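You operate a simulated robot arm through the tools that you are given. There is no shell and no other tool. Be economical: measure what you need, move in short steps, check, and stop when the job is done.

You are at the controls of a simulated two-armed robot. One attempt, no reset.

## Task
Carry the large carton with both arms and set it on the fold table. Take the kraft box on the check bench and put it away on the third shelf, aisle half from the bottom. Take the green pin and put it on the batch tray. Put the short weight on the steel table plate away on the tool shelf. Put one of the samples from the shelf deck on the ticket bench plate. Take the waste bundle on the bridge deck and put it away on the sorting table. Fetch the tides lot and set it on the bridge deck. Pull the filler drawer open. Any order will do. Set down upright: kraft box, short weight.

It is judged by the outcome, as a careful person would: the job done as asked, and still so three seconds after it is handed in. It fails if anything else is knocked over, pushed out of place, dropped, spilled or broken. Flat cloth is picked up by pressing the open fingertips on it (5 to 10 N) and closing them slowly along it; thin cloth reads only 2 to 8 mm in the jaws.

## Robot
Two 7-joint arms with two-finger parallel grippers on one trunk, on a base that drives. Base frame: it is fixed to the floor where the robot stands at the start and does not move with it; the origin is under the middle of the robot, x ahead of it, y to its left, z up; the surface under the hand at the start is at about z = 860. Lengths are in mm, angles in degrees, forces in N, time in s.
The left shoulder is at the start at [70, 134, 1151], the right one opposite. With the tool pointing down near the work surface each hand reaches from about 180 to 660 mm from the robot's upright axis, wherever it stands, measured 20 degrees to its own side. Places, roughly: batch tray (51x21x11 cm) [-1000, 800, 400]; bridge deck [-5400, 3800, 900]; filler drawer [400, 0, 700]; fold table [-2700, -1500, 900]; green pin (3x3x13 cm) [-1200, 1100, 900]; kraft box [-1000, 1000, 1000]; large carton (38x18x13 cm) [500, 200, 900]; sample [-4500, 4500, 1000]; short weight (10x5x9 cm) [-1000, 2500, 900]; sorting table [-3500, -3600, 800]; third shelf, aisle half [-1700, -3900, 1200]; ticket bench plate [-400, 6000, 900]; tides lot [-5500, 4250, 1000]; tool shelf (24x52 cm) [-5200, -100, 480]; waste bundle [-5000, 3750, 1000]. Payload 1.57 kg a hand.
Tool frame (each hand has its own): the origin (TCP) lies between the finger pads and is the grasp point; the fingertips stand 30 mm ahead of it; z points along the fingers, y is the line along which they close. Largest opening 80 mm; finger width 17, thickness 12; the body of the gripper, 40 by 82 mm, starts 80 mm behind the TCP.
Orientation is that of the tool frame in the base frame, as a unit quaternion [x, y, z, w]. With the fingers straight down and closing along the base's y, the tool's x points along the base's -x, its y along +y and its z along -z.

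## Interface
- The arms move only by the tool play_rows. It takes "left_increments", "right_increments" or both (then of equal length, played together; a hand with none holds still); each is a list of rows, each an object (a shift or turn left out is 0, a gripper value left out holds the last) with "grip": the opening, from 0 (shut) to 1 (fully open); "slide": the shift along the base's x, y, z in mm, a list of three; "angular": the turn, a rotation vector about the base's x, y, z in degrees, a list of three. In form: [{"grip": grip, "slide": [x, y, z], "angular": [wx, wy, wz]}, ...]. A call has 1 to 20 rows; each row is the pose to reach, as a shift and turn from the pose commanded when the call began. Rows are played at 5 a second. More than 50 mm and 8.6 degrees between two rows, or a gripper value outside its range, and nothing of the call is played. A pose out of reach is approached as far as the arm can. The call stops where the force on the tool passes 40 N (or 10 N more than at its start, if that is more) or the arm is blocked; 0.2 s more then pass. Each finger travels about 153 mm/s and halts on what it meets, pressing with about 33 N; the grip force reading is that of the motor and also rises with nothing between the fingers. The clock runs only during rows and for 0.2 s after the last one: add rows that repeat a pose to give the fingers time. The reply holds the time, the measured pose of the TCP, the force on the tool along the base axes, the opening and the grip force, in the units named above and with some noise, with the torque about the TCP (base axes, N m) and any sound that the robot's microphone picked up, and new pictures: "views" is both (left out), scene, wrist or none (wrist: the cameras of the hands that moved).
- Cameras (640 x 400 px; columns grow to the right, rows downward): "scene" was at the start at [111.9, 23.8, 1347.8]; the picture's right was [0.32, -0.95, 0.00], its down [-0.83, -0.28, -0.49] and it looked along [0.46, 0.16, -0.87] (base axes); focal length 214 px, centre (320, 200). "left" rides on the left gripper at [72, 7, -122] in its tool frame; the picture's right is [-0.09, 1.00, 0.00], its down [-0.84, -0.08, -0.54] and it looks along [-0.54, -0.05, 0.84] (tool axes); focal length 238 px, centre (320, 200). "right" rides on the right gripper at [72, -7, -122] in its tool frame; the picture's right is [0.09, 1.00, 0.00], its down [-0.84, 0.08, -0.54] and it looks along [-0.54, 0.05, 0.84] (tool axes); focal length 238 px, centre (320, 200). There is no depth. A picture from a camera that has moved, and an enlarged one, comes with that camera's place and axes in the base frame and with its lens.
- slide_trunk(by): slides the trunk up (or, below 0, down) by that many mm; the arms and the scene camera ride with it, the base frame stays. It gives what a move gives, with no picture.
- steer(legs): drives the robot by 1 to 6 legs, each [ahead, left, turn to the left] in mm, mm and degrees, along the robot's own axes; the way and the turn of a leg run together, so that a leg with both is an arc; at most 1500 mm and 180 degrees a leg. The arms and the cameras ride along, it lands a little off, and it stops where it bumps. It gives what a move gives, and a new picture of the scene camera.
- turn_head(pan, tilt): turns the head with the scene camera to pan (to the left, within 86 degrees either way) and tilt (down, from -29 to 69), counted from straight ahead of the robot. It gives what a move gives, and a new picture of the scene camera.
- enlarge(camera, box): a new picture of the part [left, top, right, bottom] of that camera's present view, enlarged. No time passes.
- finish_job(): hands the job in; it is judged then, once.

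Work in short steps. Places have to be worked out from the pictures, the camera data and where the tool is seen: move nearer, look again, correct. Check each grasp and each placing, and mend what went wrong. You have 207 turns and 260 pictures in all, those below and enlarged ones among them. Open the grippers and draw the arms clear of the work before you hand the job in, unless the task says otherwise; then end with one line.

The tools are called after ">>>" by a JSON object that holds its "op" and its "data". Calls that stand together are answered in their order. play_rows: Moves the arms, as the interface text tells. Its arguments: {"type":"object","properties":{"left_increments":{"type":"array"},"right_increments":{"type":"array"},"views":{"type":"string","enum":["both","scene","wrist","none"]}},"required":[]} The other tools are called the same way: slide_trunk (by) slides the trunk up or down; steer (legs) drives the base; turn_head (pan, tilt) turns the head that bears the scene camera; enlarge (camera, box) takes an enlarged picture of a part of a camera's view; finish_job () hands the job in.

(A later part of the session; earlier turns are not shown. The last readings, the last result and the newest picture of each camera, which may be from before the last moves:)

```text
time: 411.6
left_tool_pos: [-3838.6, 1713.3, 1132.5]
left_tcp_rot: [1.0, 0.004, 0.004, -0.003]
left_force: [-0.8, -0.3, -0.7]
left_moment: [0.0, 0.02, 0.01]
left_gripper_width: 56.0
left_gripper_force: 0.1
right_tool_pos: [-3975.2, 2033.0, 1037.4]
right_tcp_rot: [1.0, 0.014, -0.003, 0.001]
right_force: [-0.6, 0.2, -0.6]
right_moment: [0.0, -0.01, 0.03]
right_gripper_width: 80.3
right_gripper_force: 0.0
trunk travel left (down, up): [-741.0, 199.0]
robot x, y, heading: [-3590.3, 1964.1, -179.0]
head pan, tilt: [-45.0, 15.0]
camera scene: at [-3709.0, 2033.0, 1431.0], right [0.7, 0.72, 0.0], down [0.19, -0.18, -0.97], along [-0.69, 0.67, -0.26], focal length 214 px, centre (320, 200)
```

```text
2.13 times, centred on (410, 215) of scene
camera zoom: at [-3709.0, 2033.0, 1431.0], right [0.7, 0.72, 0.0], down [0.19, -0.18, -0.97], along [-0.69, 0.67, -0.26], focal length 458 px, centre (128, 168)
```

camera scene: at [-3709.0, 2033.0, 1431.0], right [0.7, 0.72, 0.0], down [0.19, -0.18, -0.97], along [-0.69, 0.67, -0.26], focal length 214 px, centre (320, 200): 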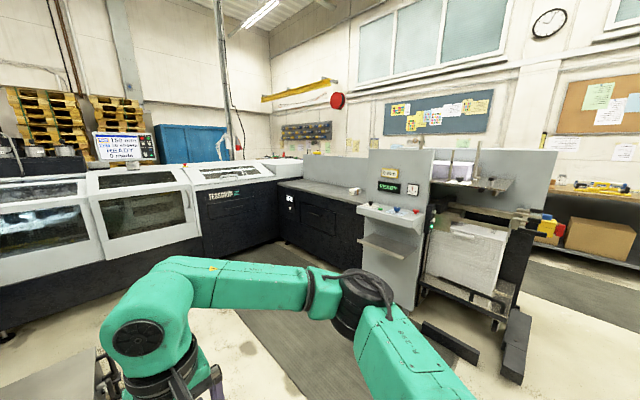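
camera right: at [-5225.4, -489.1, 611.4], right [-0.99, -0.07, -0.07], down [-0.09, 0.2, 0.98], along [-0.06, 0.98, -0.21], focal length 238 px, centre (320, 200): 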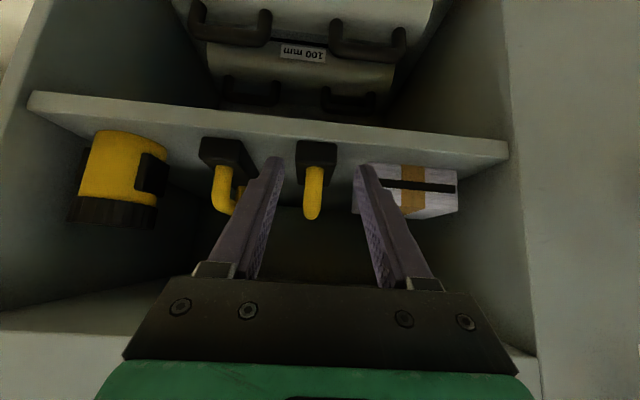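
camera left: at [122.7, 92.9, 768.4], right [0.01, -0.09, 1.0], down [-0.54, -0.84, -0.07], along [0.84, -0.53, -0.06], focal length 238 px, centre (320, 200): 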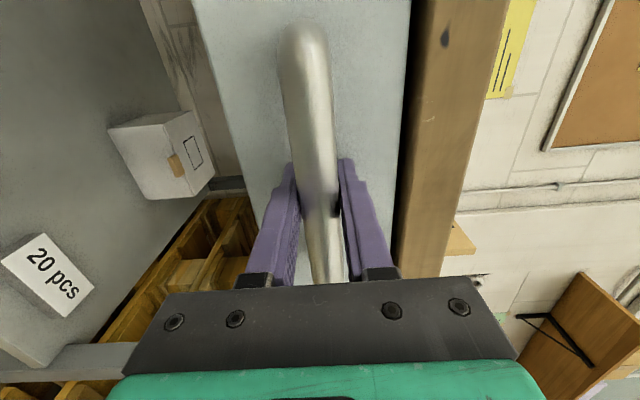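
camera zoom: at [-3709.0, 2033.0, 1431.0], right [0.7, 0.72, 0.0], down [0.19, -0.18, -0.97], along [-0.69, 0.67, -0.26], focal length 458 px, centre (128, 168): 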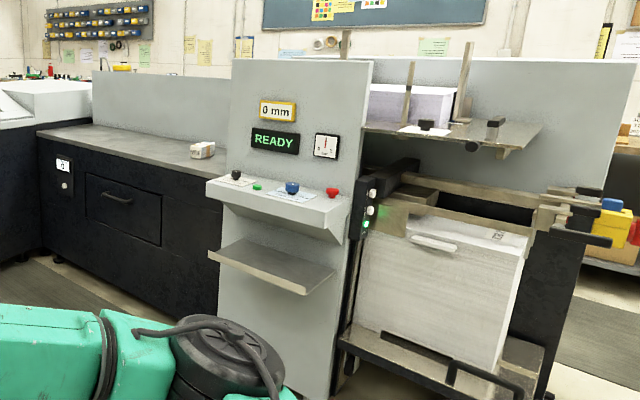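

I drive nearer, to about (-5000, 3000), and turn to face the deck (north).

>>> {"op": "steer", "data": {"legs": [[700, -650, 0], [700, -380, 0], [0, 0, -91]]}}

>>> {"op": "turn_head", "data": {"pan": 0, "tilt": 22}}

```text
time: 424.3
left_tool_pos: [-5249.9, 3237.3, 1133.3]
left_tcp_rot: [-0.7, 0.714, -0.005, 0.001]
left_force: [0.2, -0.2, 0.7]
left_moment: [0.01, -0.03, 0.04]
left_gripper_width: 55.8
left_gripper_force: 0.1
right_tool_pos: [-4924.6, 3367.2, 1036.8]
right_tcp_rot: [0.708, -0.706, -0.003, -0.002]
right_force: [0.0, -0.3, -0.9]
right_moment: [-0.01, 0.03, 0.0]
right_gripper_width: 79.9
right_gripper_force: 0.1
trunk travel left (down, up): [-741.0, 199.0]
robot x, y, heading: [-4999.3, 2984.7, 89.3]
head pan, tilt: [-45.0, 15.0]
camera scene: at [-4935.8, 3102.0, 1431.0], right [0.7, -0.72, 0.0], down [-0.18, -0.18, -0.97], along [0.69, 0.67, -0.26], focal length 214 px, centre (320, 200)
```

scene: 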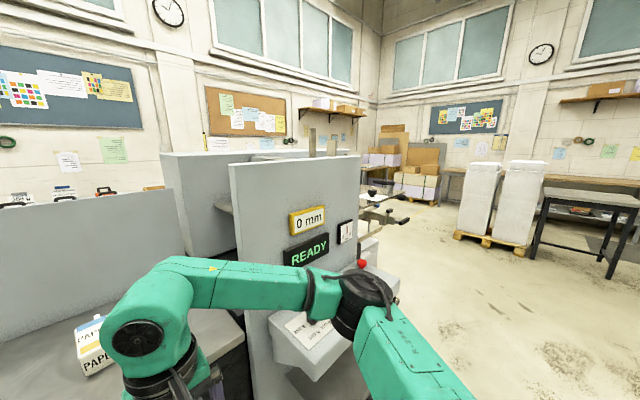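

```text
time: 425.5
left_tool_pos: [-5249.8, 3236.4, 1132.6]
left_tcp_rot: [-0.7, 0.714, -0.005, 0.001]
left_force: [0.0, 0.6, -0.2]
left_moment: [0.01, -0.01, 0.01]
left_gripper_width: 56.1
left_gripper_force: 0.1
right_tool_pos: [-4925.7, 3366.0, 1037.6]
right_tcp_rot: [0.708, -0.706, -0.002, 0.0]
right_force: [-0.6, 0.2, 1.1]
right_moment: [0.0, 0.01, 0.0]
right_gripper_width: 80.1
right_gripper_force: 0.0
trunk travel left (down, up): [-741.0, 199.0]
robot x, y, heading: [-5004.3, 2984.9, 89.2]
head pan, tilt: [0.0, 22.0]
camera scene: at [-5001.3, 3129.5, 1419.7], right [1.0, -0.01, 0.0], down [0.0, -0.37, -0.93], along [0.01, 0.93, -0.37], focal length 214 px, centre (320, 200)
```

scene: 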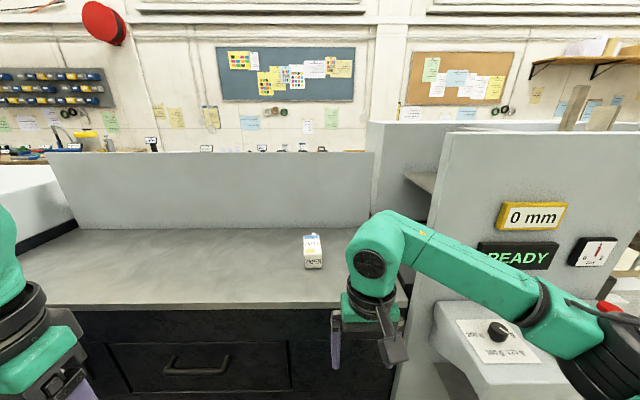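

The waste bundle (white carton) is on the deck. I look left for the tides lot.

>>> {"op": "turn_head", "data": {"pan": 40, "tilt": 18}}

>>> {"op": "enlarge", "data": {"camera": "scene", "box": [300, 100, 640, 300]}}

```text
time: 426.5
left_tool_pos: [-5249.3, 3236.5, 1133.2]
left_tcp_rot: [-0.7, 0.714, -0.006, 0.0]
left_force: [0.3, -0.6, 0.5]
left_moment: [-0.01, -0.02, 0.03]
left_gripper_width: 56.1
left_gripper_force: 0.1
right_tool_pos: [-4925.8, 3365.6, 1038.6]
right_tcp_rot: [0.708, -0.706, -0.002, -0.001]
right_force: [0.8, -1.1, 0.4]
right_moment: [0.0, 0.0, 0.02]
right_gripper_width: 80.1
right_gripper_force: 0.1
trunk travel left (down, up): [-741.0, 199.0]
robot x, y, heading: [-5006.4, 2981.3, 89.3]
head pan, tilt: [40.0, 18.0]
camera scene: at [-5061.6, 3109.0, 1426.1], right [0.77, 0.63, 0.0], down [0.2, -0.24, -0.95], along [-0.6, 0.74, -0.31], focal length 214 px, centre (320, 200)
```

scene: 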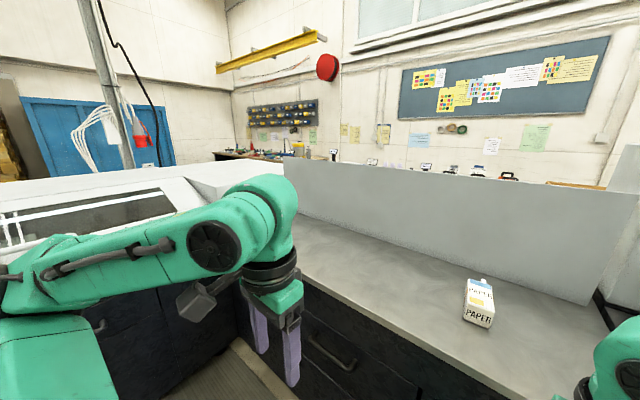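

```text
1.88 times, centred on (470, 200) of scene
camera zoom: at [-5061.6, 3109.0, 1426.1], right [0.77, 0.63, 0.0], down [0.2, -0.24, -0.95], along [-0.6, 0.74, -0.31], focal length 404 px, centre (38, 200)
```

zoom: 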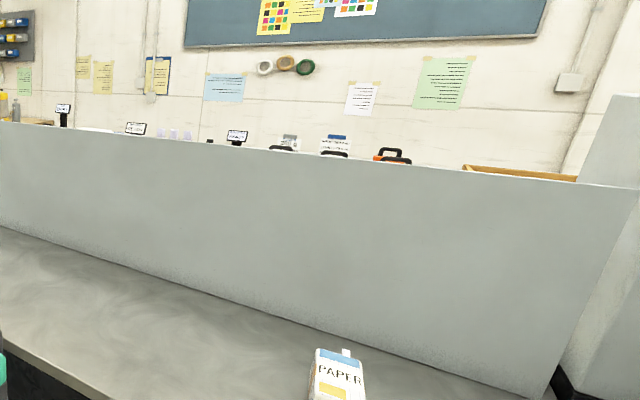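

Only the PAPER carton (the waste bundle) is on the deck; the tides lot must be beyond the upstand. I drive around the feeder's east end to view the north side.

>>> {"op": "steer", "data": {"legs": [[0, -1450, 0], [0, -500, 0], [1000, 0, 0], [750, 0, 0]]}}

>>> {"op": "turn_head", "data": {"pan": 80, "tilt": 15}}

```text
time: 444.8
left_tool_pos: [-3274.4, 4963.3, 1132.1]
left_tcp_rot: [-0.701, 0.713, -0.005, 0.001]
left_force: [-0.4, 0.1, -1.4]
left_moment: [-0.01, 0.01, -0.02]
left_gripper_width: 56.0
left_gripper_force: 0.1
right_tool_pos: [-2949.5, 5093.9, 1037.1]
right_tcp_rot: [0.71, -0.705, -0.003, -0.001]
right_force: [-0.4, 0.4, 0.2]
right_moment: [-0.01, 0.0, -0.01]
right_gripper_width: 79.8
right_gripper_force: 0.1
trunk travel left (down, up): [-741.0, 199.0]
robot x, y, heading: [-3028.6, 4708.5, 89.4]
head pan, tilt: [40.0, 18.0]
camera scene: at [-3086.3, 4835.6, 1426.2], right [0.77, 0.64, 0.0], down [0.2, -0.24, -0.95], along [-0.61, 0.73, -0.31], focal length 214 px, centre (320, 200)
```

scene: 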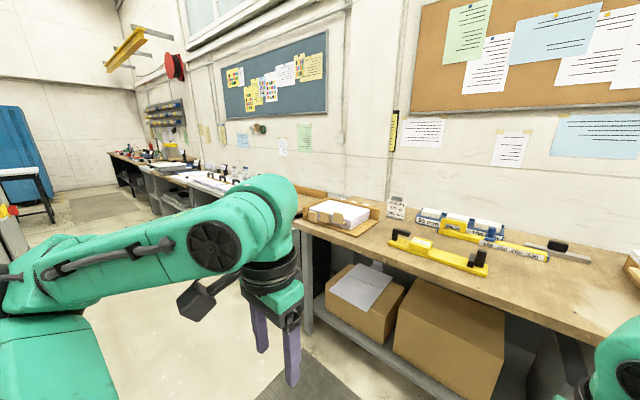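

```text
time: 445.8
left_tool_pos: [-3274.4, 4962.9, 1132.6]
left_tcp_rot: [-0.702, 0.712, -0.005, 0.001]
left_force: [-0.1, 0.7, -0.1]
left_moment: [0.02, 0.01, -0.02]
left_gripper_width: 56.0
left_gripper_force: 0.0
right_tool_pos: [-2950.1, 5094.3, 1037.1]
right_tcp_rot: [0.71, -0.705, -0.002, -0.001]
right_force: [-0.6, -0.6, -0.6]
right_moment: [0.0, -0.03, 0.03]
right_gripper_width: 80.2
right_gripper_force: 0.1
trunk travel left (down, up): [-741.0, 199.0]
robot x, y, heading: [-3031.0, 4710.9, 89.4]
head pan, tilt: [80.0, 15.0]
camera scene: at [-3118.8, 4781.2, 1431.0], right [0.18, 0.98, 0.0], down [0.25, -0.05, -0.97], along [-0.95, 0.18, -0.26], focal length 214 px, centre (320, 200)
```

scene: 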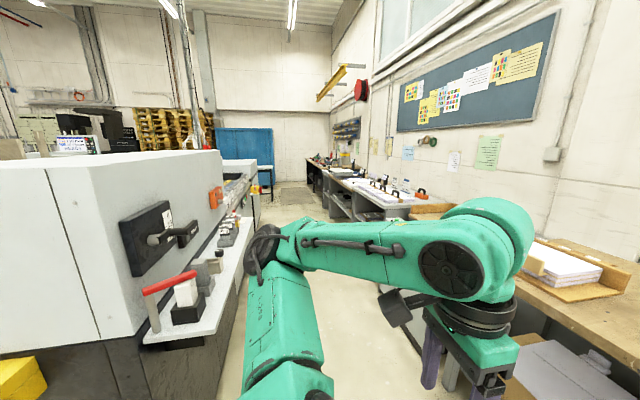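

On the north side there is a shelf deck with samples and other items. I turn to face south and move along it.

>>> {"op": "steer", "data": {"legs": [[0, 0, -90], [0, 0, -89.4], [-230, -1000, 0]]}}

>>> {"op": "turn_head", "data": {"pan": -30, "tilt": 25}}

```text
time: 456.9
left_tool_pos: [-3378.1, 4608.7, 1132.4]
left_tcp_rot: [0.716, 0.699, -0.004, -0.005]
left_force: [-1.7, -0.4, 0.9]
left_moment: [-0.05, -0.06, 0.0]
left_gripper_width: 55.8
left_gripper_force: 0.1
right_tool_pos: [-3693.1, 4482.2, 1043.6]
right_tcp_rot: [0.704, 0.71, 0.007, 0.017]
right_force: [36.2, 9.6, 13.9]
right_moment: [-0.11, 0.53, -0.07]
right_gripper_width: 47.1
right_gripper_force: 0.0
trunk travel left (down, up): [-741.0, 199.0]
robot x, y, heading: [-3624.1, 4861.4, -91.1]
head pan, tilt: [80.0, 15.0]
stopped in leg 3: the force on the tool passed its limit at 56 N (the readings are from after the stop); the commanded pose is now the measured one
camera scene: at [-3531.0, 4800.2, 1431.4], right [-0.19, -0.98, 0.0], down [-0.26, 0.05, -0.97], along [0.95, -0.18, -0.26], focal length 214 px, centre (320, 200)
```

scene: 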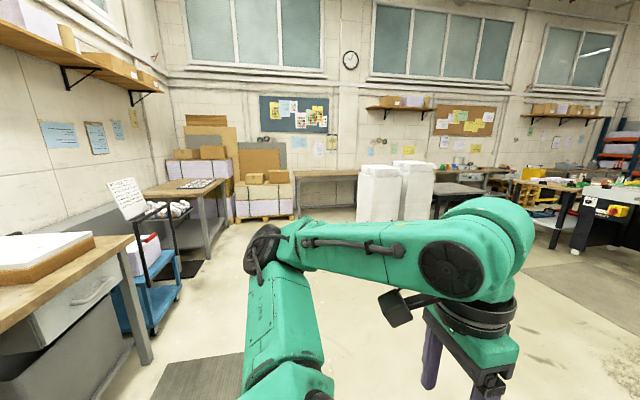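

```text
time: 458.7
left_tool_pos: [-3370.1, 4611.0, 1130.9]
left_tcp_rot: [0.715, 0.699, -0.006, -0.007]
left_force: [0.3, 0.1, -0.1]
left_moment: [0.0, -0.01, 0.02]
left_gripper_width: 55.8
left_gripper_force: 0.0
right_tool_pos: [-3691.5, 4483.6, 1041.6]
right_tcp_rot: [0.707, 0.708, 0.003, 0.01]
right_force: [31.5, 14.9, 7.9]
right_moment: [-0.12, 0.36, -0.32]
right_gripper_width: 51.9
right_gripper_force: 0.1
trunk travel left (down, up): [-741.0, 199.0]
robot x, y, heading: [-3628.2, 4862.5, -90.8]
head pan, tilt: [-30.0, 25.0]
camera scene: at [-3662.0, 4739.7, 1415.8], right [-0.86, 0.52, 0.01], down [0.21, 0.36, -0.91], along [-0.47, -0.78, -0.41], focal length 214 px, centre (320, 200)
```

scene: 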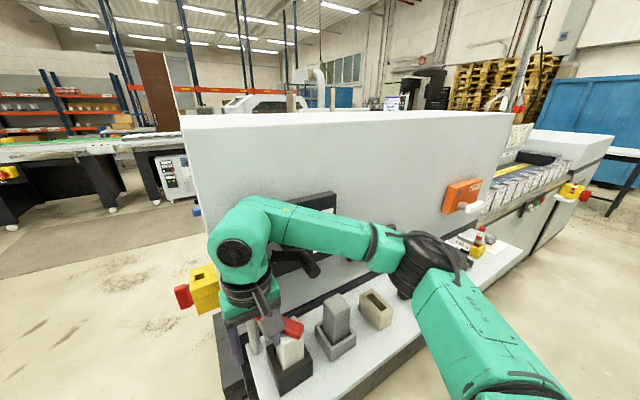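

The right hand bumped the red-handled item at the deck's east end. I back off east immediately, raise the trunk, and look.

>>> {"op": "steer", "data": {"legs": [[0, 120, 0]]}}

>>> {"op": "slide_trunk", "data": {"by": 190}}

>>> {"op": "enlarge", "data": {"camera": "right", "box": [0, 0, 640, 400]}}

```text
time: 460.0
left_tool_pos: [-3264.2, 4601.2, 1132.1]
left_tcp_rot: [0.716, 0.698, 0.0, -0.005]
left_force: [-0.3, -0.1, 0.2]
left_moment: [0.01, 0.03, 0.02]
left_gripper_width: 56.0
left_gripper_force: 0.0
right_tool_pos: [-3583.0, 4474.7, 1038.9]
right_tcp_rot: [0.707, 0.707, 0.006, 0.011]
right_force: [-0.2, -0.5, -0.9]
right_moment: [-0.03, 0.0, -0.01]
right_gripper_width: 80.1
right_gripper_force: 0.1
trunk travel left (down, up): [-741.0, 199.0]
robot x, y, heading: [-3507.7, 4858.0, -91.3]
head pan, tilt: [-30.0, 25.0]
camera scene: at [-3556.8, 4730.3, 1414.6], right [-0.86, 0.52, 0.0], down [0.22, 0.36, -0.91], along [-0.47, -0.78, -0.42], focal length 214 px, centre (320, 200)
```

scene: 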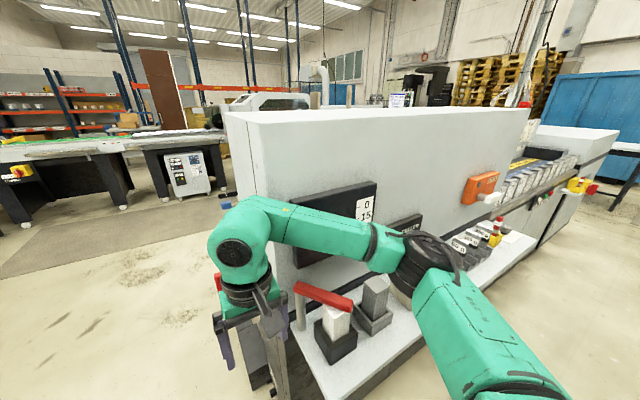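

```text
time: 462.0
left_tool_pos: [-3262.3, 4601.9, 1321.9]
left_tcp_rot: [0.716, 0.698, -0.001, -0.006]
left_force: [0.2, -0.1, -0.4]
left_moment: [-0.02, 0.01, 0.0]
left_gripper_width: 55.9
left_gripper_force: 0.2
right_tool_pos: [-3581.5, 4476.2, 1228.6]
right_tcp_rot: [0.707, 0.707, 0.005, 0.009]
right_force: [-0.4, 0.2, -0.2]
right_moment: [-0.03, 0.01, 0.03]
right_gripper_width: 80.3
right_gripper_force: 0.0
trunk travel left (down, up): [-931.0, 9.0]
robot x, y, heading: [-3505.9, 4862.4, -91.3]
head pan, tilt: [-30.0, 25.0]
```

```text
1.00 times, centred on (320, 200) of right (not enlarged: the box is as wide or as high as the picture)
camera zoom: at [-3590.8, 4547.5, 1349.7], right [1.0, 0.09, 0.02], down [0.07, -0.83, 0.55], along [0.07, -0.54, -0.84], focal length 238 px, centre (320, 200)
```

zoom: 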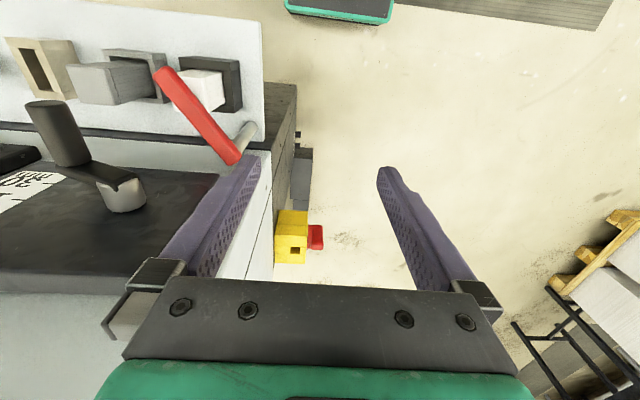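

The red arm is in its original position. With the hands now high, I back away to y≈5000 and move west along the deck.

>>> {"op": "steer", "data": {"legs": [[-150, 0, 1.3], [0, -800, 0]]}}

>>> {"op": "turn_head", "data": {"pan": -12, "tilt": 38}}

```text
time: 467.3
left_tool_pos: [-4047.3, 4753.9, 1322.0]
left_tcp_rot: [0.707, 0.707, -0.001, -0.006]
left_force: [-0.4, 0.4, 0.9]
left_moment: [0.02, 0.0, 0.0]
left_gripper_width: 56.2
left_gripper_force: 0.0
right_tool_pos: [-4364.3, 4619.9, 1229.2]
right_tcp_rot: [0.699, 0.715, 0.005, 0.01]
right_force: [-1.0, 0.3, -0.5]
right_moment: [-0.02, 0.01, 0.0]
right_gripper_width: 80.0
right_gripper_force: 0.1
trunk travel left (down, up): [-931.0, 9.0]
robot x, y, heading: [-4302.0, 5004.8, -89.7]
head pan, tilt: [-30.0, 25.0]
camera scene: at [-4342.7, 4876.6, 1604.8], right [-0.87, 0.5, 0.0], down [0.21, 0.37, -0.91], along [-0.45, -0.79, -0.42], focal length 214 px, centre (320, 200)
```

scene: 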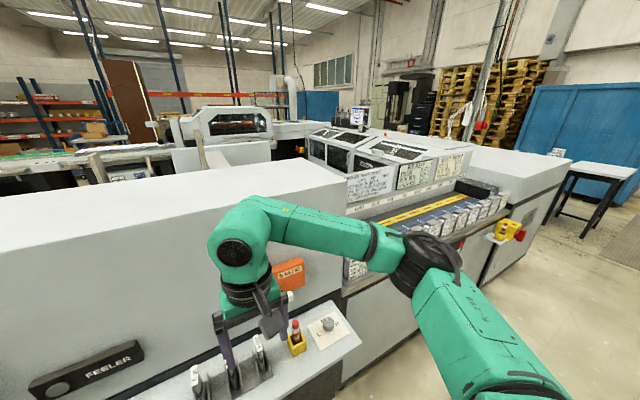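

```text
time: 468.1
left_tool_pos: [-4049.0, 4754.9, 1322.1]
left_tcp_rot: [0.708, 0.706, 0.0, -0.005]
left_force: [0.1, 0.2, -0.4]
left_moment: [-0.01, 0.01, 0.0]
left_gripper_width: 56.1
left_gripper_force: 0.0
right_tool_pos: [-4365.9, 4620.0, 1228.5]
right_tcp_rot: [0.698, 0.716, 0.006, 0.01]
right_force: [-0.1, -0.2, 0.2]
right_moment: [-0.02, 0.0, -0.02]
right_gripper_width: 80.0
right_gripper_force: 0.2
trunk travel left (down, up): [-931.0, 9.0]
robot x, y, heading: [-4296.2, 5004.8, -89.7]
head pan, tilt: [-12.0, 38.0]
camera scene: at [-4316.6, 4872.2, 1584.5], right [-0.98, 0.2, 0.0], down [0.13, 0.6, -0.79], along [-0.16, -0.77, -0.62], focal length 214 px, centre (320, 200)
```

scene: 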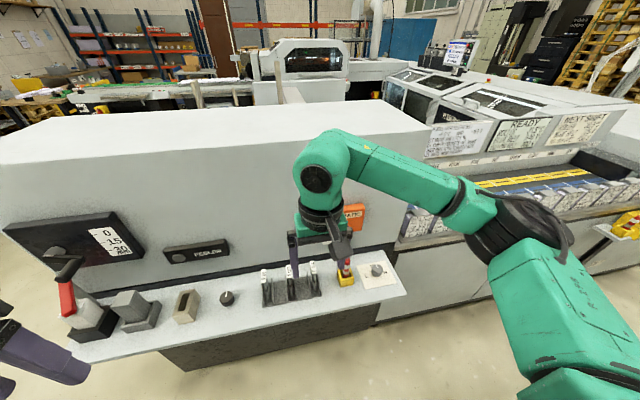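

I enlarge the deck and the section to the right.

>>> {"op": "enlarge", "data": {"camera": "scene", "box": [100, 230, 420, 370]}}

>>> {"op": "enlarge", "data": {"camera": "scene", "box": [400, 90, 640, 260]}}

```text
2.00 times, centred on (260, 300) of scene
camera zoom: at [-4316.6, 4872.2, 1584.5], right [-0.98, 0.2, 0.0], down [0.13, 0.6, -0.79], along [-0.16, -0.77, -0.62], focal length 429 px, centre (440, 0)
```

zoom: 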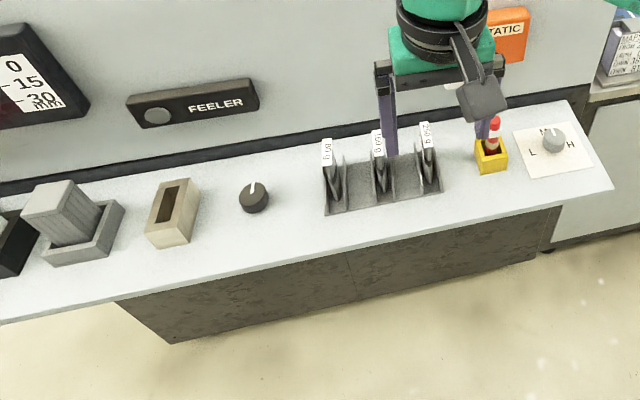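

```text
2.35 times, centred on (520, 175) of scene
camera zoom: at [-4316.6, 4872.2, 1584.5], right [-0.98, 0.2, 0.0], down [0.13, 0.6, -0.79], along [-0.16, -0.77, -0.62], focal length 505 px, centre (-151, 259)
```

zoom: 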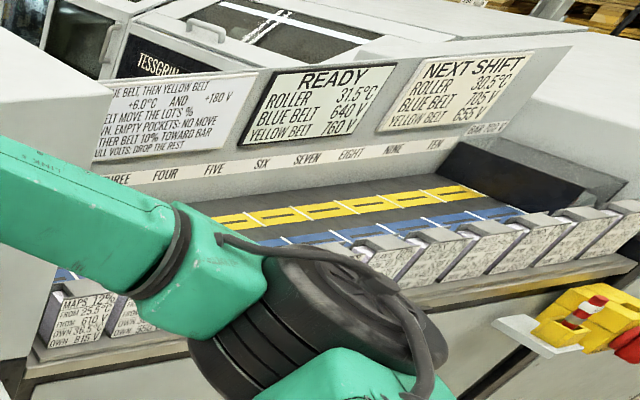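

The lots stand in numbered pockets further west. I drive there to read their labels.

>>> {"op": "steer", "data": {"legs": [[0, -900, 0]]}}

>>> {"op": "turn_head", "data": {"pan": 0, "tilt": 32}}

```text
time: 472.8
left_tool_pos: [-4947.9, 4752.3, 1321.1]
left_tcp_rot: [0.711, 0.704, -0.001, -0.006]
left_force: [1.0, -0.5, 0.0]
left_moment: [-0.01, 0.03, 0.0]
left_gripper_width: 55.8
left_gripper_force: 0.0
right_tool_pos: [-5266.6, 4621.2, 1229.7]
right_tcp_rot: [0.701, 0.713, 0.005, 0.01]
right_force: [-0.4, 0.0, -0.1]
right_moment: [0.0, -0.03, -0.02]
right_gripper_width: 80.0
right_gripper_force: 0.1
trunk travel left (down, up): [-931.0, 9.0]
robot x, y, heading: [-5196.2, 5000.0, -90.2]
head pan, tilt: [-12.0, 38.0]
camera scene: at [-5215.3, 4871.8, 1584.5], right [-0.98, 0.21, 0.0], down [0.13, 0.6, -0.79], along [-0.17, -0.77, -0.62], focal length 214 px, centre (320, 200)
```

scene: 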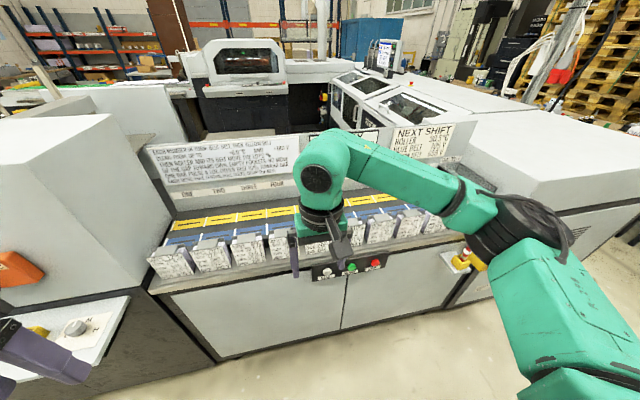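

```text
time: 473.6
left_tool_pos: [-4949.8, 4751.7, 1323.0]
left_tcp_rot: [0.711, 0.703, -0.001, -0.007]
left_force: [0.6, -0.5, -0.2]
left_moment: [0.02, 0.01, -0.01]
left_gripper_width: 55.9
left_gripper_force: 0.0
right_tool_pos: [-5267.9, 4620.2, 1229.1]
right_tcp_rot: [0.702, 0.712, 0.006, 0.011]
right_force: [0.0, -0.8, 0.9]
right_moment: [0.01, 0.0, 0.0]
right_gripper_width: 80.1
right_gripper_force: 0.0
trunk travel left (down, up): [-931.0, 9.0]
robot x, y, heading: [-5197.2, 5003.7, -90.1]
head pan, tilt: [0.0, 32.0]
camera scene: at [-5198.7, 4866.6, 1593.7], right [-1.0, 0.0, 0.0], down [0.0, 0.53, -0.85], along [0.0, -0.85, -0.53], focal length 214 px, centre (320, 200)
```

scene: 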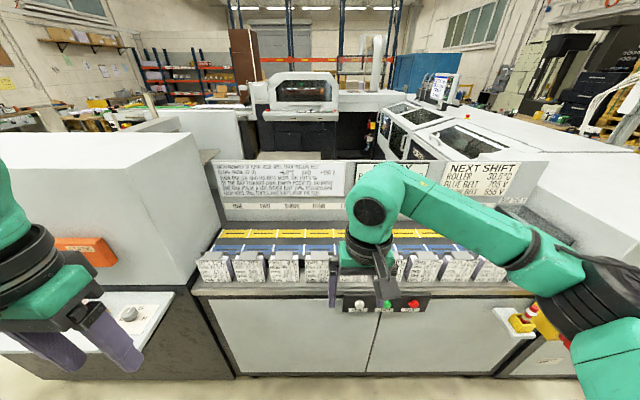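

I enlarge the lots' labels and the rule board.

>>> {"op": "enlarge", "data": {"camera": "scene", "box": [190, 225, 350, 300]}}

>>> {"op": "enlarge", "data": {"camera": "scene", "box": [205, 155, 355, 215]}}

>>> {"op": "enlarge", "data": {"camera": "scene", "box": [380, 225, 520, 300]}}

```text
4.00 times, centred on (270, 262) of scene
camera zoom: at [-5198.7, 4866.6, 1593.7], right [-1.0, 0.0, 0.0], down [0.0, 0.53, -0.85], along [0.0, -0.85, -0.53], focal length 858 px, centre (520, -50)
```

zoom: 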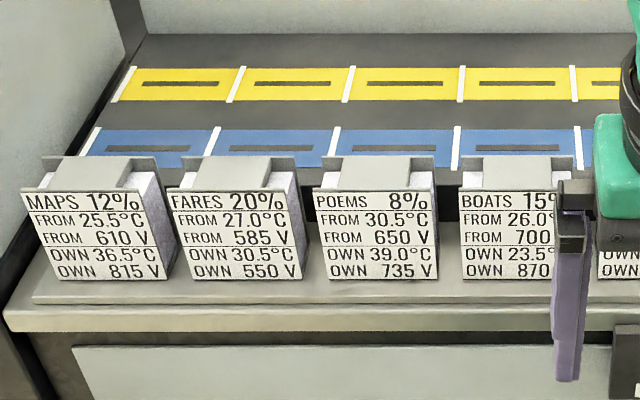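

```text
4.27 times, centred on (280, 185) of scene
camera zoom: at [-5198.7, 4866.6, 1593.7], right [-1.0, 0.0, 0.0], down [0.0, 0.53, -0.85], along [0.0, -0.85, -0.53], focal length 915 px, centre (491, 264)
```

zoom: 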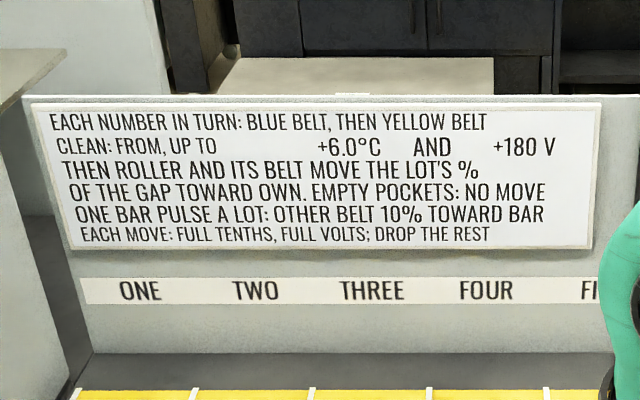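

```text
4.57 times, centred on (450, 262) of scene
camera zoom: at [-5198.7, 4866.6, 1593.7], right [-1.0, 0.0, 0.0], down [0.0, 0.53, -0.85], along [0.0, -0.85, -0.53], focal length 980 px, centre (-274, -86)
```

zoom: 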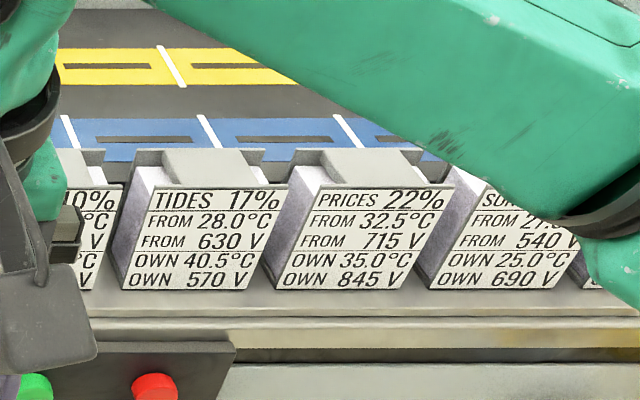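

The TIDES lot is found, at about (-5550, 4370). I shift west so it lies between the hands, and look closely.

>>> {"op": "steer", "data": {"legs": [[0, -430, 0]]}}

>>> {"op": "turn_head", "data": {"pan": 8, "tilt": 45}}

>>> {"op": "enlarge", "data": {"camera": "scene", "box": [230, 130, 390, 230]}}

```text
time: 476.2
left_tool_pos: [-5377.7, 4754.2, 1322.7]
left_tcp_rot: [0.71, 0.704, -0.001, -0.007]
left_force: [-0.4, 0.7, 0.7]
left_moment: [0.02, 0.02, 0.02]
left_gripper_width: 56.2
left_gripper_force: 0.1
right_tool_pos: [-5696.0, 4622.7, 1227.1]
right_tcp_rot: [0.702, 0.713, 0.005, 0.01]
right_force: [-0.6, 0.6, -0.3]
right_moment: [0.0, 0.03, 0.02]
right_gripper_width: 80.3
right_gripper_force: 0.0
trunk travel left (down, up): [-931.0, 9.0]
robot x, y, heading: [-5629.6, 5004.5, -90.2]
head pan, tilt: [0.0, 32.0]
camera scene: at [-5626.3, 4867.9, 1593.7], right [-1.0, 0.0, 0.0], down [0.0, 0.53, -0.85], along [0.0, -0.85, -0.53], focal length 214 px, centre (320, 200)
```

scene: 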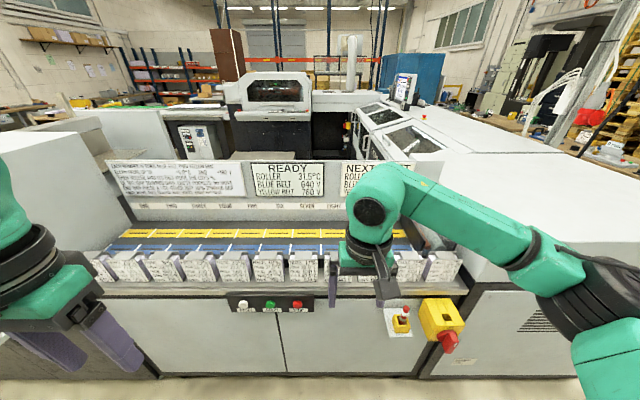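

```text
time: 476.9
left_tool_pos: [-5379.9, 4753.9, 1323.0]
left_tcp_rot: [0.71, 0.704, -0.001, -0.006]
left_force: [0.6, 0.1, 0.1]
left_moment: [0.0, 0.0, 0.0]
left_gripper_width: 55.8
left_gripper_force: 0.1
right_tool_pos: [-5698.7, 4621.8, 1228.5]
right_tcp_rot: [0.702, 0.712, 0.005, 0.011]
right_force: [1.0, 0.2, 1.0]
right_moment: [-0.01, -0.02, 0.02]
right_gripper_width: 80.2
right_gripper_force: 0.1
trunk travel left (down, up): [-931.0, 9.0]
robot x, y, heading: [-5626.5, 5007.7, -90.4]
head pan, tilt: [8.0, 45.0]
camera scene: at [-5617.6, 4877.0, 1574.3], right [-0.99, -0.14, 0.0], down [-0.1, 0.7, -0.71], along [0.1, -0.7, -0.71], focal length 214 px, centre (320, 200)
```

scene: 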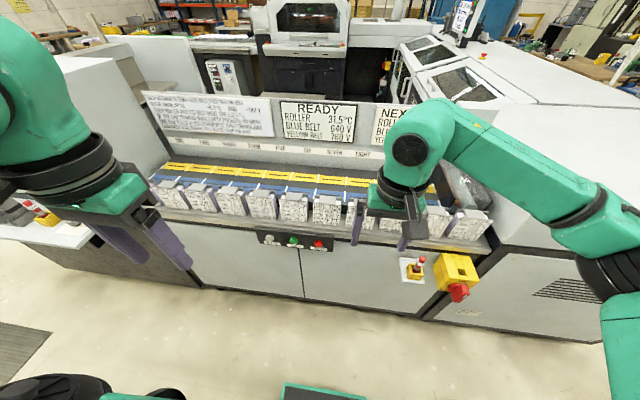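

```text
4.00 times, centred on (310, 180) of scene
camera zoom: at [-5617.6, 4877.0, 1574.3], right [-0.99, -0.14, 0.0], down [-0.1, 0.7, -0.71], along [0.1, -0.7, -0.71], focal length 858 px, centre (360, 280)
```

zoom: 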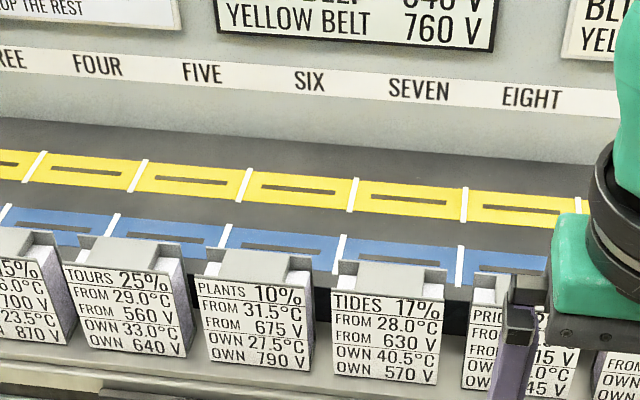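

TIDES: label face about 100×100 mm, x -5619..-5519, z≈925–1026, front y≈4362, depth ~40. I drive 170 mm closer, move the right hand aside, and bring the left hand (turned to close along y) above it.

>>> {"op": "steer", "data": {"legs": [[170, 0, 0.4]]}}

>>> {"op": "play_rows", "data": {"left_increments": [{"slide": [-17, -21, 0], "angular": [0, 0, -8.2], "grip": 1}, {"slide": [-34, -43, 0], "angular": [0, 0, -16.4]}, {"slide": [-51, -65, 0], "angular": [0, 0, -24.6]}, {"slide": [-68, -86, -10], "angular": [0, 0, -32.8]}, {"slide": [-85, -108, -30], "angular": [0, 0, -41]}, {"slide": [-102, -130, -50], "angular": [0, 0, -49.2]}, {"slide": [-119, -152, -75], "angular": [0, 0, -57.4]}, {"slide": [-136, -174, -100], "angular": [0, 0, -65.6]}, {"slide": [-153, -195, -125], "angular": [0, 0, -73.8]}, {"slide": [-170, -217, -150], "angular": [0, 0, -82]}, {"slide": [-186, -237, -170], "angular": [0, 0, -90]}, {"slide": [-186, -237, -170], "angular": [0, 0, -90]}], "right_increments": [{"slide": [-15, 15, 0]}, {"slide": [-30, 30, 0]}, {"slide": [-45, 45, 0]}, {"slide": [-60, 60, 0]}, {"slide": [-75, 75, 0]}, {"slide": [-90, 90, 0]}, {"slide": [-105, 100, 0]}, {"slide": [-120, 110, 0]}, {"slide": [-120, 110, 0]}, {"slide": [-120, 110, 0]}, {"slide": [-120, 110, 0]}, {"slide": [-120, 110, 0]}], "views": "none"}}

>>> {"op": "enlarge", "data": {"camera": "left", "box": [0, 0, 640, 400]}}

```text
time: 478.4
left_tool_pos: [-5379.1, 4590.1, 1322.4]
left_tcp_rot: [0.708, 0.706, -0.002, -0.004]
left_force: [-0.8, 0.6, 0.4]
left_moment: [-0.07, -0.03, 0.02]
left_gripper_width: 56.0
left_gripper_force: 0.1
right_tool_pos: [-5696.3, 4455.9, 1229.9]
right_tcp_rot: [0.699, 0.715, 0.004, 0.012]
right_force: [0.1, 0.2, 0.1]
right_moment: [-0.03, 0.02, -0.01]
right_gripper_width: 79.8
right_gripper_force: 0.1
trunk travel left (down, up): [-931.0, 9.0]
robot x, y, heading: [-5627.3, 4839.4, -90.0]
head pan, tilt: [8.0, 45.0]
camera scene: at [-5617.1, 4712.3, 1574.7], right [-0.99, -0.14, 0.0], down [-0.1, 0.7, -0.71], along [0.1, -0.7, -0.7], focal length 214 px, centre (320, 200)
```

scene: 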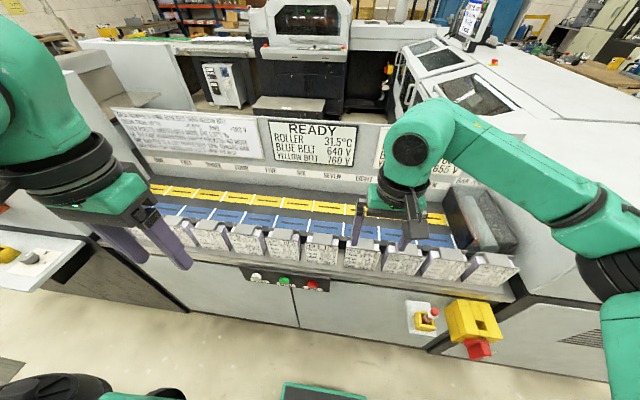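

```text
time: 481.0
left_tool_pos: [-5535.3, 4373.4, 1160.6]
left_tcp_rot: [1.0, -0.003, 0.002, -0.003]
left_force: [-1.0, 0.4, -0.2]
left_moment: [-0.02, -0.01, -0.04]
left_gripper_width: 80.0
left_gripper_force: 0.0
left hand out of reach, approached as far as the arm can: row 10, 11, 12
right_tool_pos: [-5817.5, 4562.7, 1228.9]
right_tcp_rot: [0.699, 0.715, 0.006, 0.01]
right_force: [0.5, -0.1, 0.3]
right_moment: [0.02, 0.02, 0.0]
right_gripper_width: 79.7
right_gripper_force: 0.1
trunk travel left (down, up): [-931.0, 9.0]
robot x, y, heading: [-5629.4, 4834.7, -89.8]
head pan, tilt: [8.0, 45.0]
```

```text
1.00 times, centred on (320, 200) of left (not enlarged: the box is as wide or as high as the picture)
camera zoom: at [-5463.6, 4366.0, 1283.7], right [-0.1, -1.0, -0.01], down [-0.84, 0.08, 0.54], along [-0.53, 0.06, -0.84], focal length 238 px, centre (320, 200)
```

zoom: 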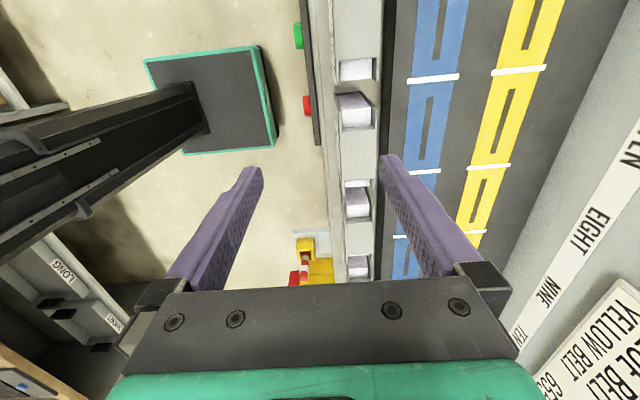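

The left arm is at its crossing limit, so I shift the robot 180 mm west and recentre the left hand over TIDES.

>>> {"op": "steer", "data": {"legs": [[0, -180, 0]]}}

>>> {"op": "play_rows", "data": {"left_increments": [{"slide": [45, -5, 0]}, {"slide": [90, -10, 0]}, {"slide": [125, -15, 0]}, {"slide": [148, -20, -10]}, {"slide": [148, -20, -10]}], "views": "wrist"}}

```text
time: 482.5
left_tool_pos: [-5711.2, 4372.2, 1159.2]
left_tcp_rot: [1.0, -0.001, 0.001, -0.005]
left_force: [-0.7, 0.7, 0.3]
left_moment: [0.0, 0.01, 0.02]
left_gripper_width: 79.9
left_gripper_force: 0.1
right_tool_pos: [-5992.6, 4562.0, 1229.5]
right_tcp_rot: [0.699, 0.715, 0.004, 0.009]
right_force: [0.7, -0.5, 0.3]
right_moment: [0.03, 0.05, 0.02]
right_gripper_width: 80.1
right_gripper_force: 0.0
trunk travel left (down, up): [-931.0, 9.0]
robot x, y, heading: [-5808.1, 4834.1, -89.8]
head pan, tilt: [8.0, 45.0]
camera scene: at [-5791.7, 4706.7, 1574.2], right [-0.99, -0.14, 0.0], down [-0.1, 0.7, -0.71], along [0.1, -0.7, -0.71], focal length 214 px, centre (320, 200)
```

scene: 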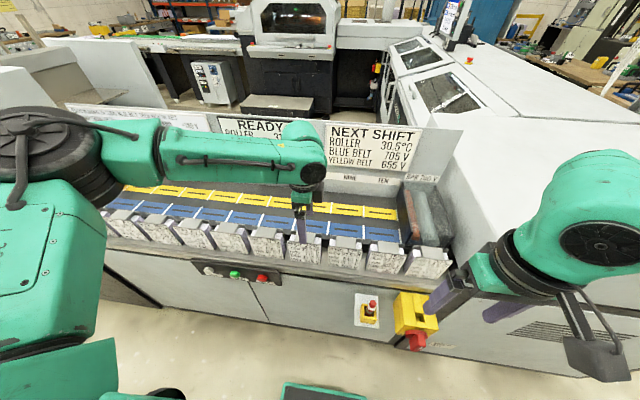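

```text
time: 483.7
left_tool_pos: [-5565.8, 4351.7, 1149.5]
left_tcp_rot: [1.0, -0.002, 0.002, -0.004]
left_force: [0.3, -0.5, -0.5]
left_moment: [0.01, 0.02, -0.01]
left_gripper_width: 80.0
left_gripper_force: 0.0
right_tool_pos: [-5996.4, 4562.2, 1228.3]
right_tcp_rot: [0.7, 0.714, 0.006, 0.01]
right_force: [0.3, 0.9, -0.8]
right_moment: [-0.02, 0.02, 0.04]
right_gripper_width: 79.8
right_gripper_force: 0.0
trunk travel left (down, up): [-931.0, 9.0]
robot x, y, heading: [-5810.3, 4836.2, -90.1]
head pan, tilt: [8.0, 45.0]
camera left: at [-5494.6, 4344.7, 1273.4], right [-0.1, -1.0, -0.01], down [-0.84, 0.08, 0.54], along [-0.54, 0.06, -0.84], focal length 238 px, centre (320, 200)
```

left: 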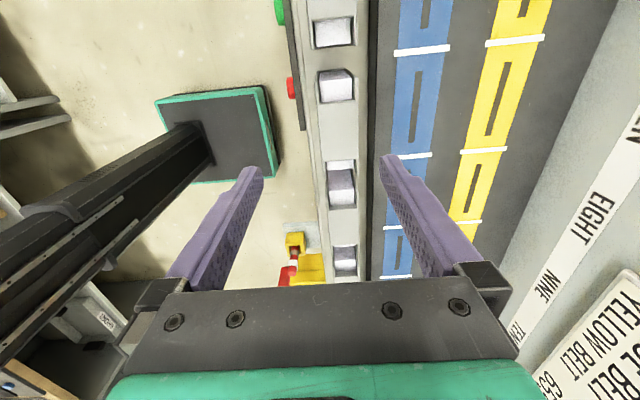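

I enlarge the wrist view around the lots.

>>> {"op": "enlarge", "data": {"camera": "left", "box": [270, 0, 430, 280]}}

>>> {"op": "enlarge", "data": {"camera": "scene", "box": [180, 180, 400, 300]}}

```text
1.43 times, centred on (350, 140) of left
camera zoom: at [-5494.6, 4344.7, 1273.4], right [-0.1, -1.0, -0.01], down [-0.84, 0.08, 0.54], along [-0.54, 0.06, -0.84], focal length 340 px, centre (277, 286)
```

zoom: 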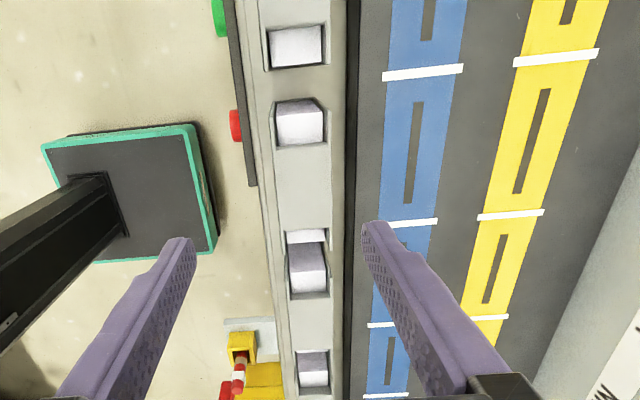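

```text
2.91 times, centred on (290, 240) of scene
camera zoom: at [-5795.9, 4707.0, 1574.2], right [-0.99, -0.14, 0.0], down [-0.1, 0.7, -0.71], along [0.1, -0.7, -0.71], focal length 624 px, centre (407, 84)
```

zoom: 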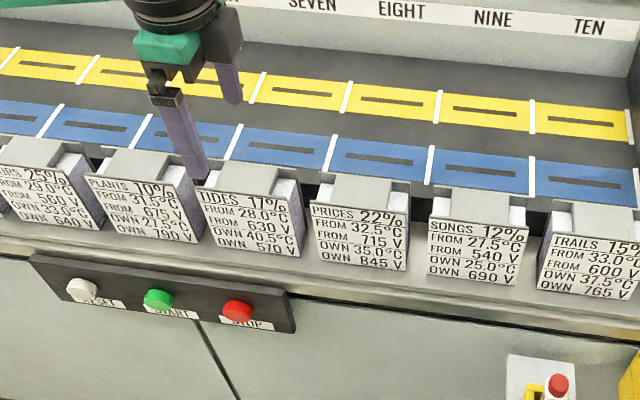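

Now I understand the view: TIDES' grey strap is centred at (-5568, 4336), 39 mm deep. I shift back 16 mm, descend, and close on it.

>>> {"op": "play_rows", "data": {"left_increments": [{"slide": [-2, -16, -20]}, {"slide": [-2, -16, -60]}, {"slide": [-2, -16, -100]}, {"slide": [-2, -16, -142]}, {"slide": [-2, -16, -142], "grip": 0.8}, {"slide": [-2, -16, -142], "grip": 0.6}, {"slide": [-2, -16, -142], "grip": 0.3}, {"slide": [-2, -16, -142], "grip": 0}, {"slide": [-2, -16, -142], "grip": 0}], "views": "wrist"}}

```text
time: 485.7
left_tool_pos: [-5565.4, 4348.9, 1017.9]
left_tcp_rot: [1.0, -0.002, 0.002, -0.003]
left_force: [1.4, 0.1, 1.3]
left_moment: [-0.13, 0.04, 0.04]
left_gripper_width: 39.8
left_gripper_force: 33.2
left hand out of reach, approached as far as the arm can: row 4, 5, 6, 7, 8, 9
right_tool_pos: [-5995.9, 4562.2, 1229.8]
right_tcp_rot: [0.699, 0.715, 0.006, 0.012]
right_force: [-0.3, -0.5, 0.1]
right_moment: [-0.01, 0.02, 0.01]
right_gripper_width: 79.8
right_gripper_force: 0.1
trunk travel left (down, up): [-931.0, 9.0]
robot x, y, heading: [-5809.4, 4838.9, -90.2]
head pan, tilt: [8.0, 45.0]
camera left: at [-5493.5, 4341.3, 1141.4], right [-0.1, -1.0, -0.01], down [-0.84, 0.08, 0.54], along [-0.54, 0.06, -0.84], focal length 238 px, centre (320, 200)
```

left: 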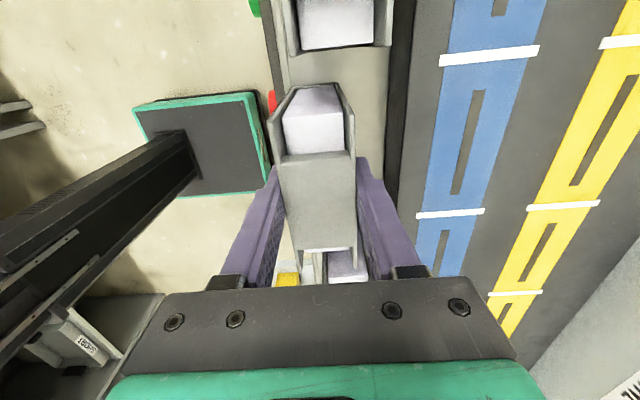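

TIDES is gripped (39.8 mm). I lift straight up and then draw back.

>>> {"op": "play_rows", "data": {"left_increments": [{"slide": [0, 0, 15]}, {"slide": [0, 0, 40]}, {"slide": [0, 0, 80]}, {"slide": [0, 0, 125]}, {"slide": [-10, 40, 150]}, {"slide": [-15, 80, 160]}, {"slide": [-15, 110, 160]}], "views": "both"}}

```text
time: 487.3
left_tool_pos: [-5579.2, 4461.1, 1177.8]
left_tcp_rot: [1.0, -0.002, 0.003, -0.003]
left_force: [-0.5, -0.5, -3.1]
left_moment: [0.01, 0.02, 0.0]
left_gripper_width: 39.6
left_gripper_force: 32.9
right_tool_pos: [-5995.9, 4562.4, 1228.5]
right_tcp_rot: [0.7, 0.714, 0.005, 0.009]
right_force: [-0.6, 0.6, 0.7]
right_moment: [0.01, 0.02, 0.03]
right_gripper_width: 80.0
right_gripper_force: 0.1
trunk travel left (down, up): [-931.0, 9.0]
robot x, y, heading: [-5809.4, 4835.1, -90.1]
head pan, tilt: [8.0, 45.0]
camera scene: at [-5795.8, 4707.8, 1574.3], right [-0.99, -0.14, 0.0], down [-0.1, 0.7, -0.71], along [0.1, -0.7, -0.71], focal length 214 px, centre (320, 200)
camera left: at [-5508.3, 4452.8, 1301.3], right [-0.1, -1.0, -0.01], down [-0.84, 0.08, 0.54], along [-0.54, 0.06, -0.84], focal length 238 px, centre (320, 200)
```

scene: 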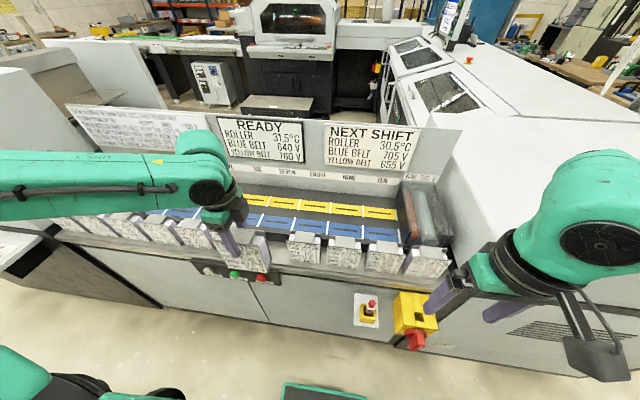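
left: 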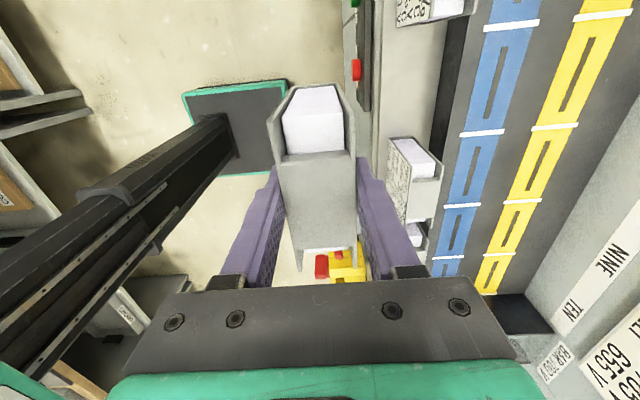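

TIDES is held and the neighbours are undisturbed. On the way I will take a sample with the right hand; I back off and drive east to the sample rack.

>>> {"op": "steer", "data": {"legs": [[-150, 0, 0], [0, 1000, 0], [0, 690, 0]]}}

>>> {"op": "play_rows", "data": {"right_increments": [{"slide": [0, -40, 0]}, {"slide": [0, -85, 0]}, {"slide": [0, -130, 0]}, {"slide": [0, -175, 0]}, {"slide": [0, -215, 0]}], "views": "wrist"}}

```text
time: 496.9
left_tool_pos: [-3884.7, 4615.6, 1178.9]
left_tcp_rot: [1.0, -0.001, 0.004, -0.004]
left_force: [-0.2, 0.2, -2.9]
left_moment: [0.02, -0.01, 0.03]
left_gripper_width: 39.6
left_gripper_force: 32.4
right_tool_pos: [-4300.2, 4718.3, 1228.4]
right_tcp_rot: [0.699, 0.715, 0.006, 0.011]
right_force: [0.1, 0.3, -0.7]
right_moment: [0.0, -0.01, 0.01]
right_gripper_width: 79.8
right_gripper_force: 0.1
trunk travel left (down, up): [-931.0, 9.0]
robot x, y, heading: [-4114.4, 4993.2, -90.0]
head pan, tilt: [8.0, 45.0]
camera scene: at [-4101.8, 4864.1, 1574.2], right [-0.99, -0.14, 0.0], down [-0.1, 0.7, -0.71], along [0.1, -0.7, -0.71], focal length 214 px, centre (320, 200)
```

scene: 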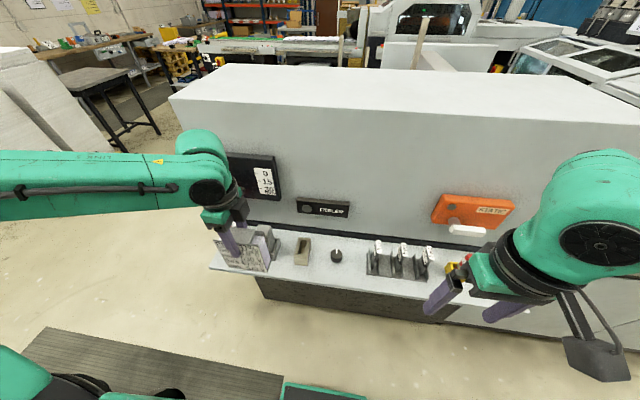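

```text
time: 498.1
left_tool_pos: [-3882.8, 4614.8, 1177.3]
left_tcp_rot: [1.0, 0.0, 0.003, -0.005]
left_force: [-0.8, -0.4, -1.9]
left_moment: [0.05, 0.0, 0.0]
left_gripper_width: 39.8
left_gripper_force: 33.1
right_tool_pos: [-4297.5, 4500.3, 1227.1]
right_tcp_rot: [0.699, 0.715, 0.006, 0.009]
right_force: [-0.3, -0.5, -0.3]
right_moment: [0.02, -0.02, -0.01]
right_gripper_width: 80.2
right_gripper_force: 0.1
trunk travel left (down, up): [-931.0, 9.0]
robot x, y, heading: [-4107.8, 4992.8, -89.9]
head pan, tilt: [8.0, 45.0]
camera right: at [-4308.8, 4571.9, 1348.8], right [0.99, 0.12, 0.02], down [0.09, -0.83, 0.55], along [0.08, -0.54, -0.84], focal length 238 px, centre (320, 200)
```

right: 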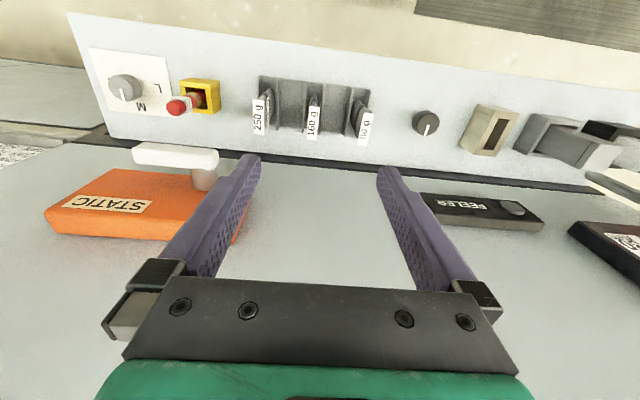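

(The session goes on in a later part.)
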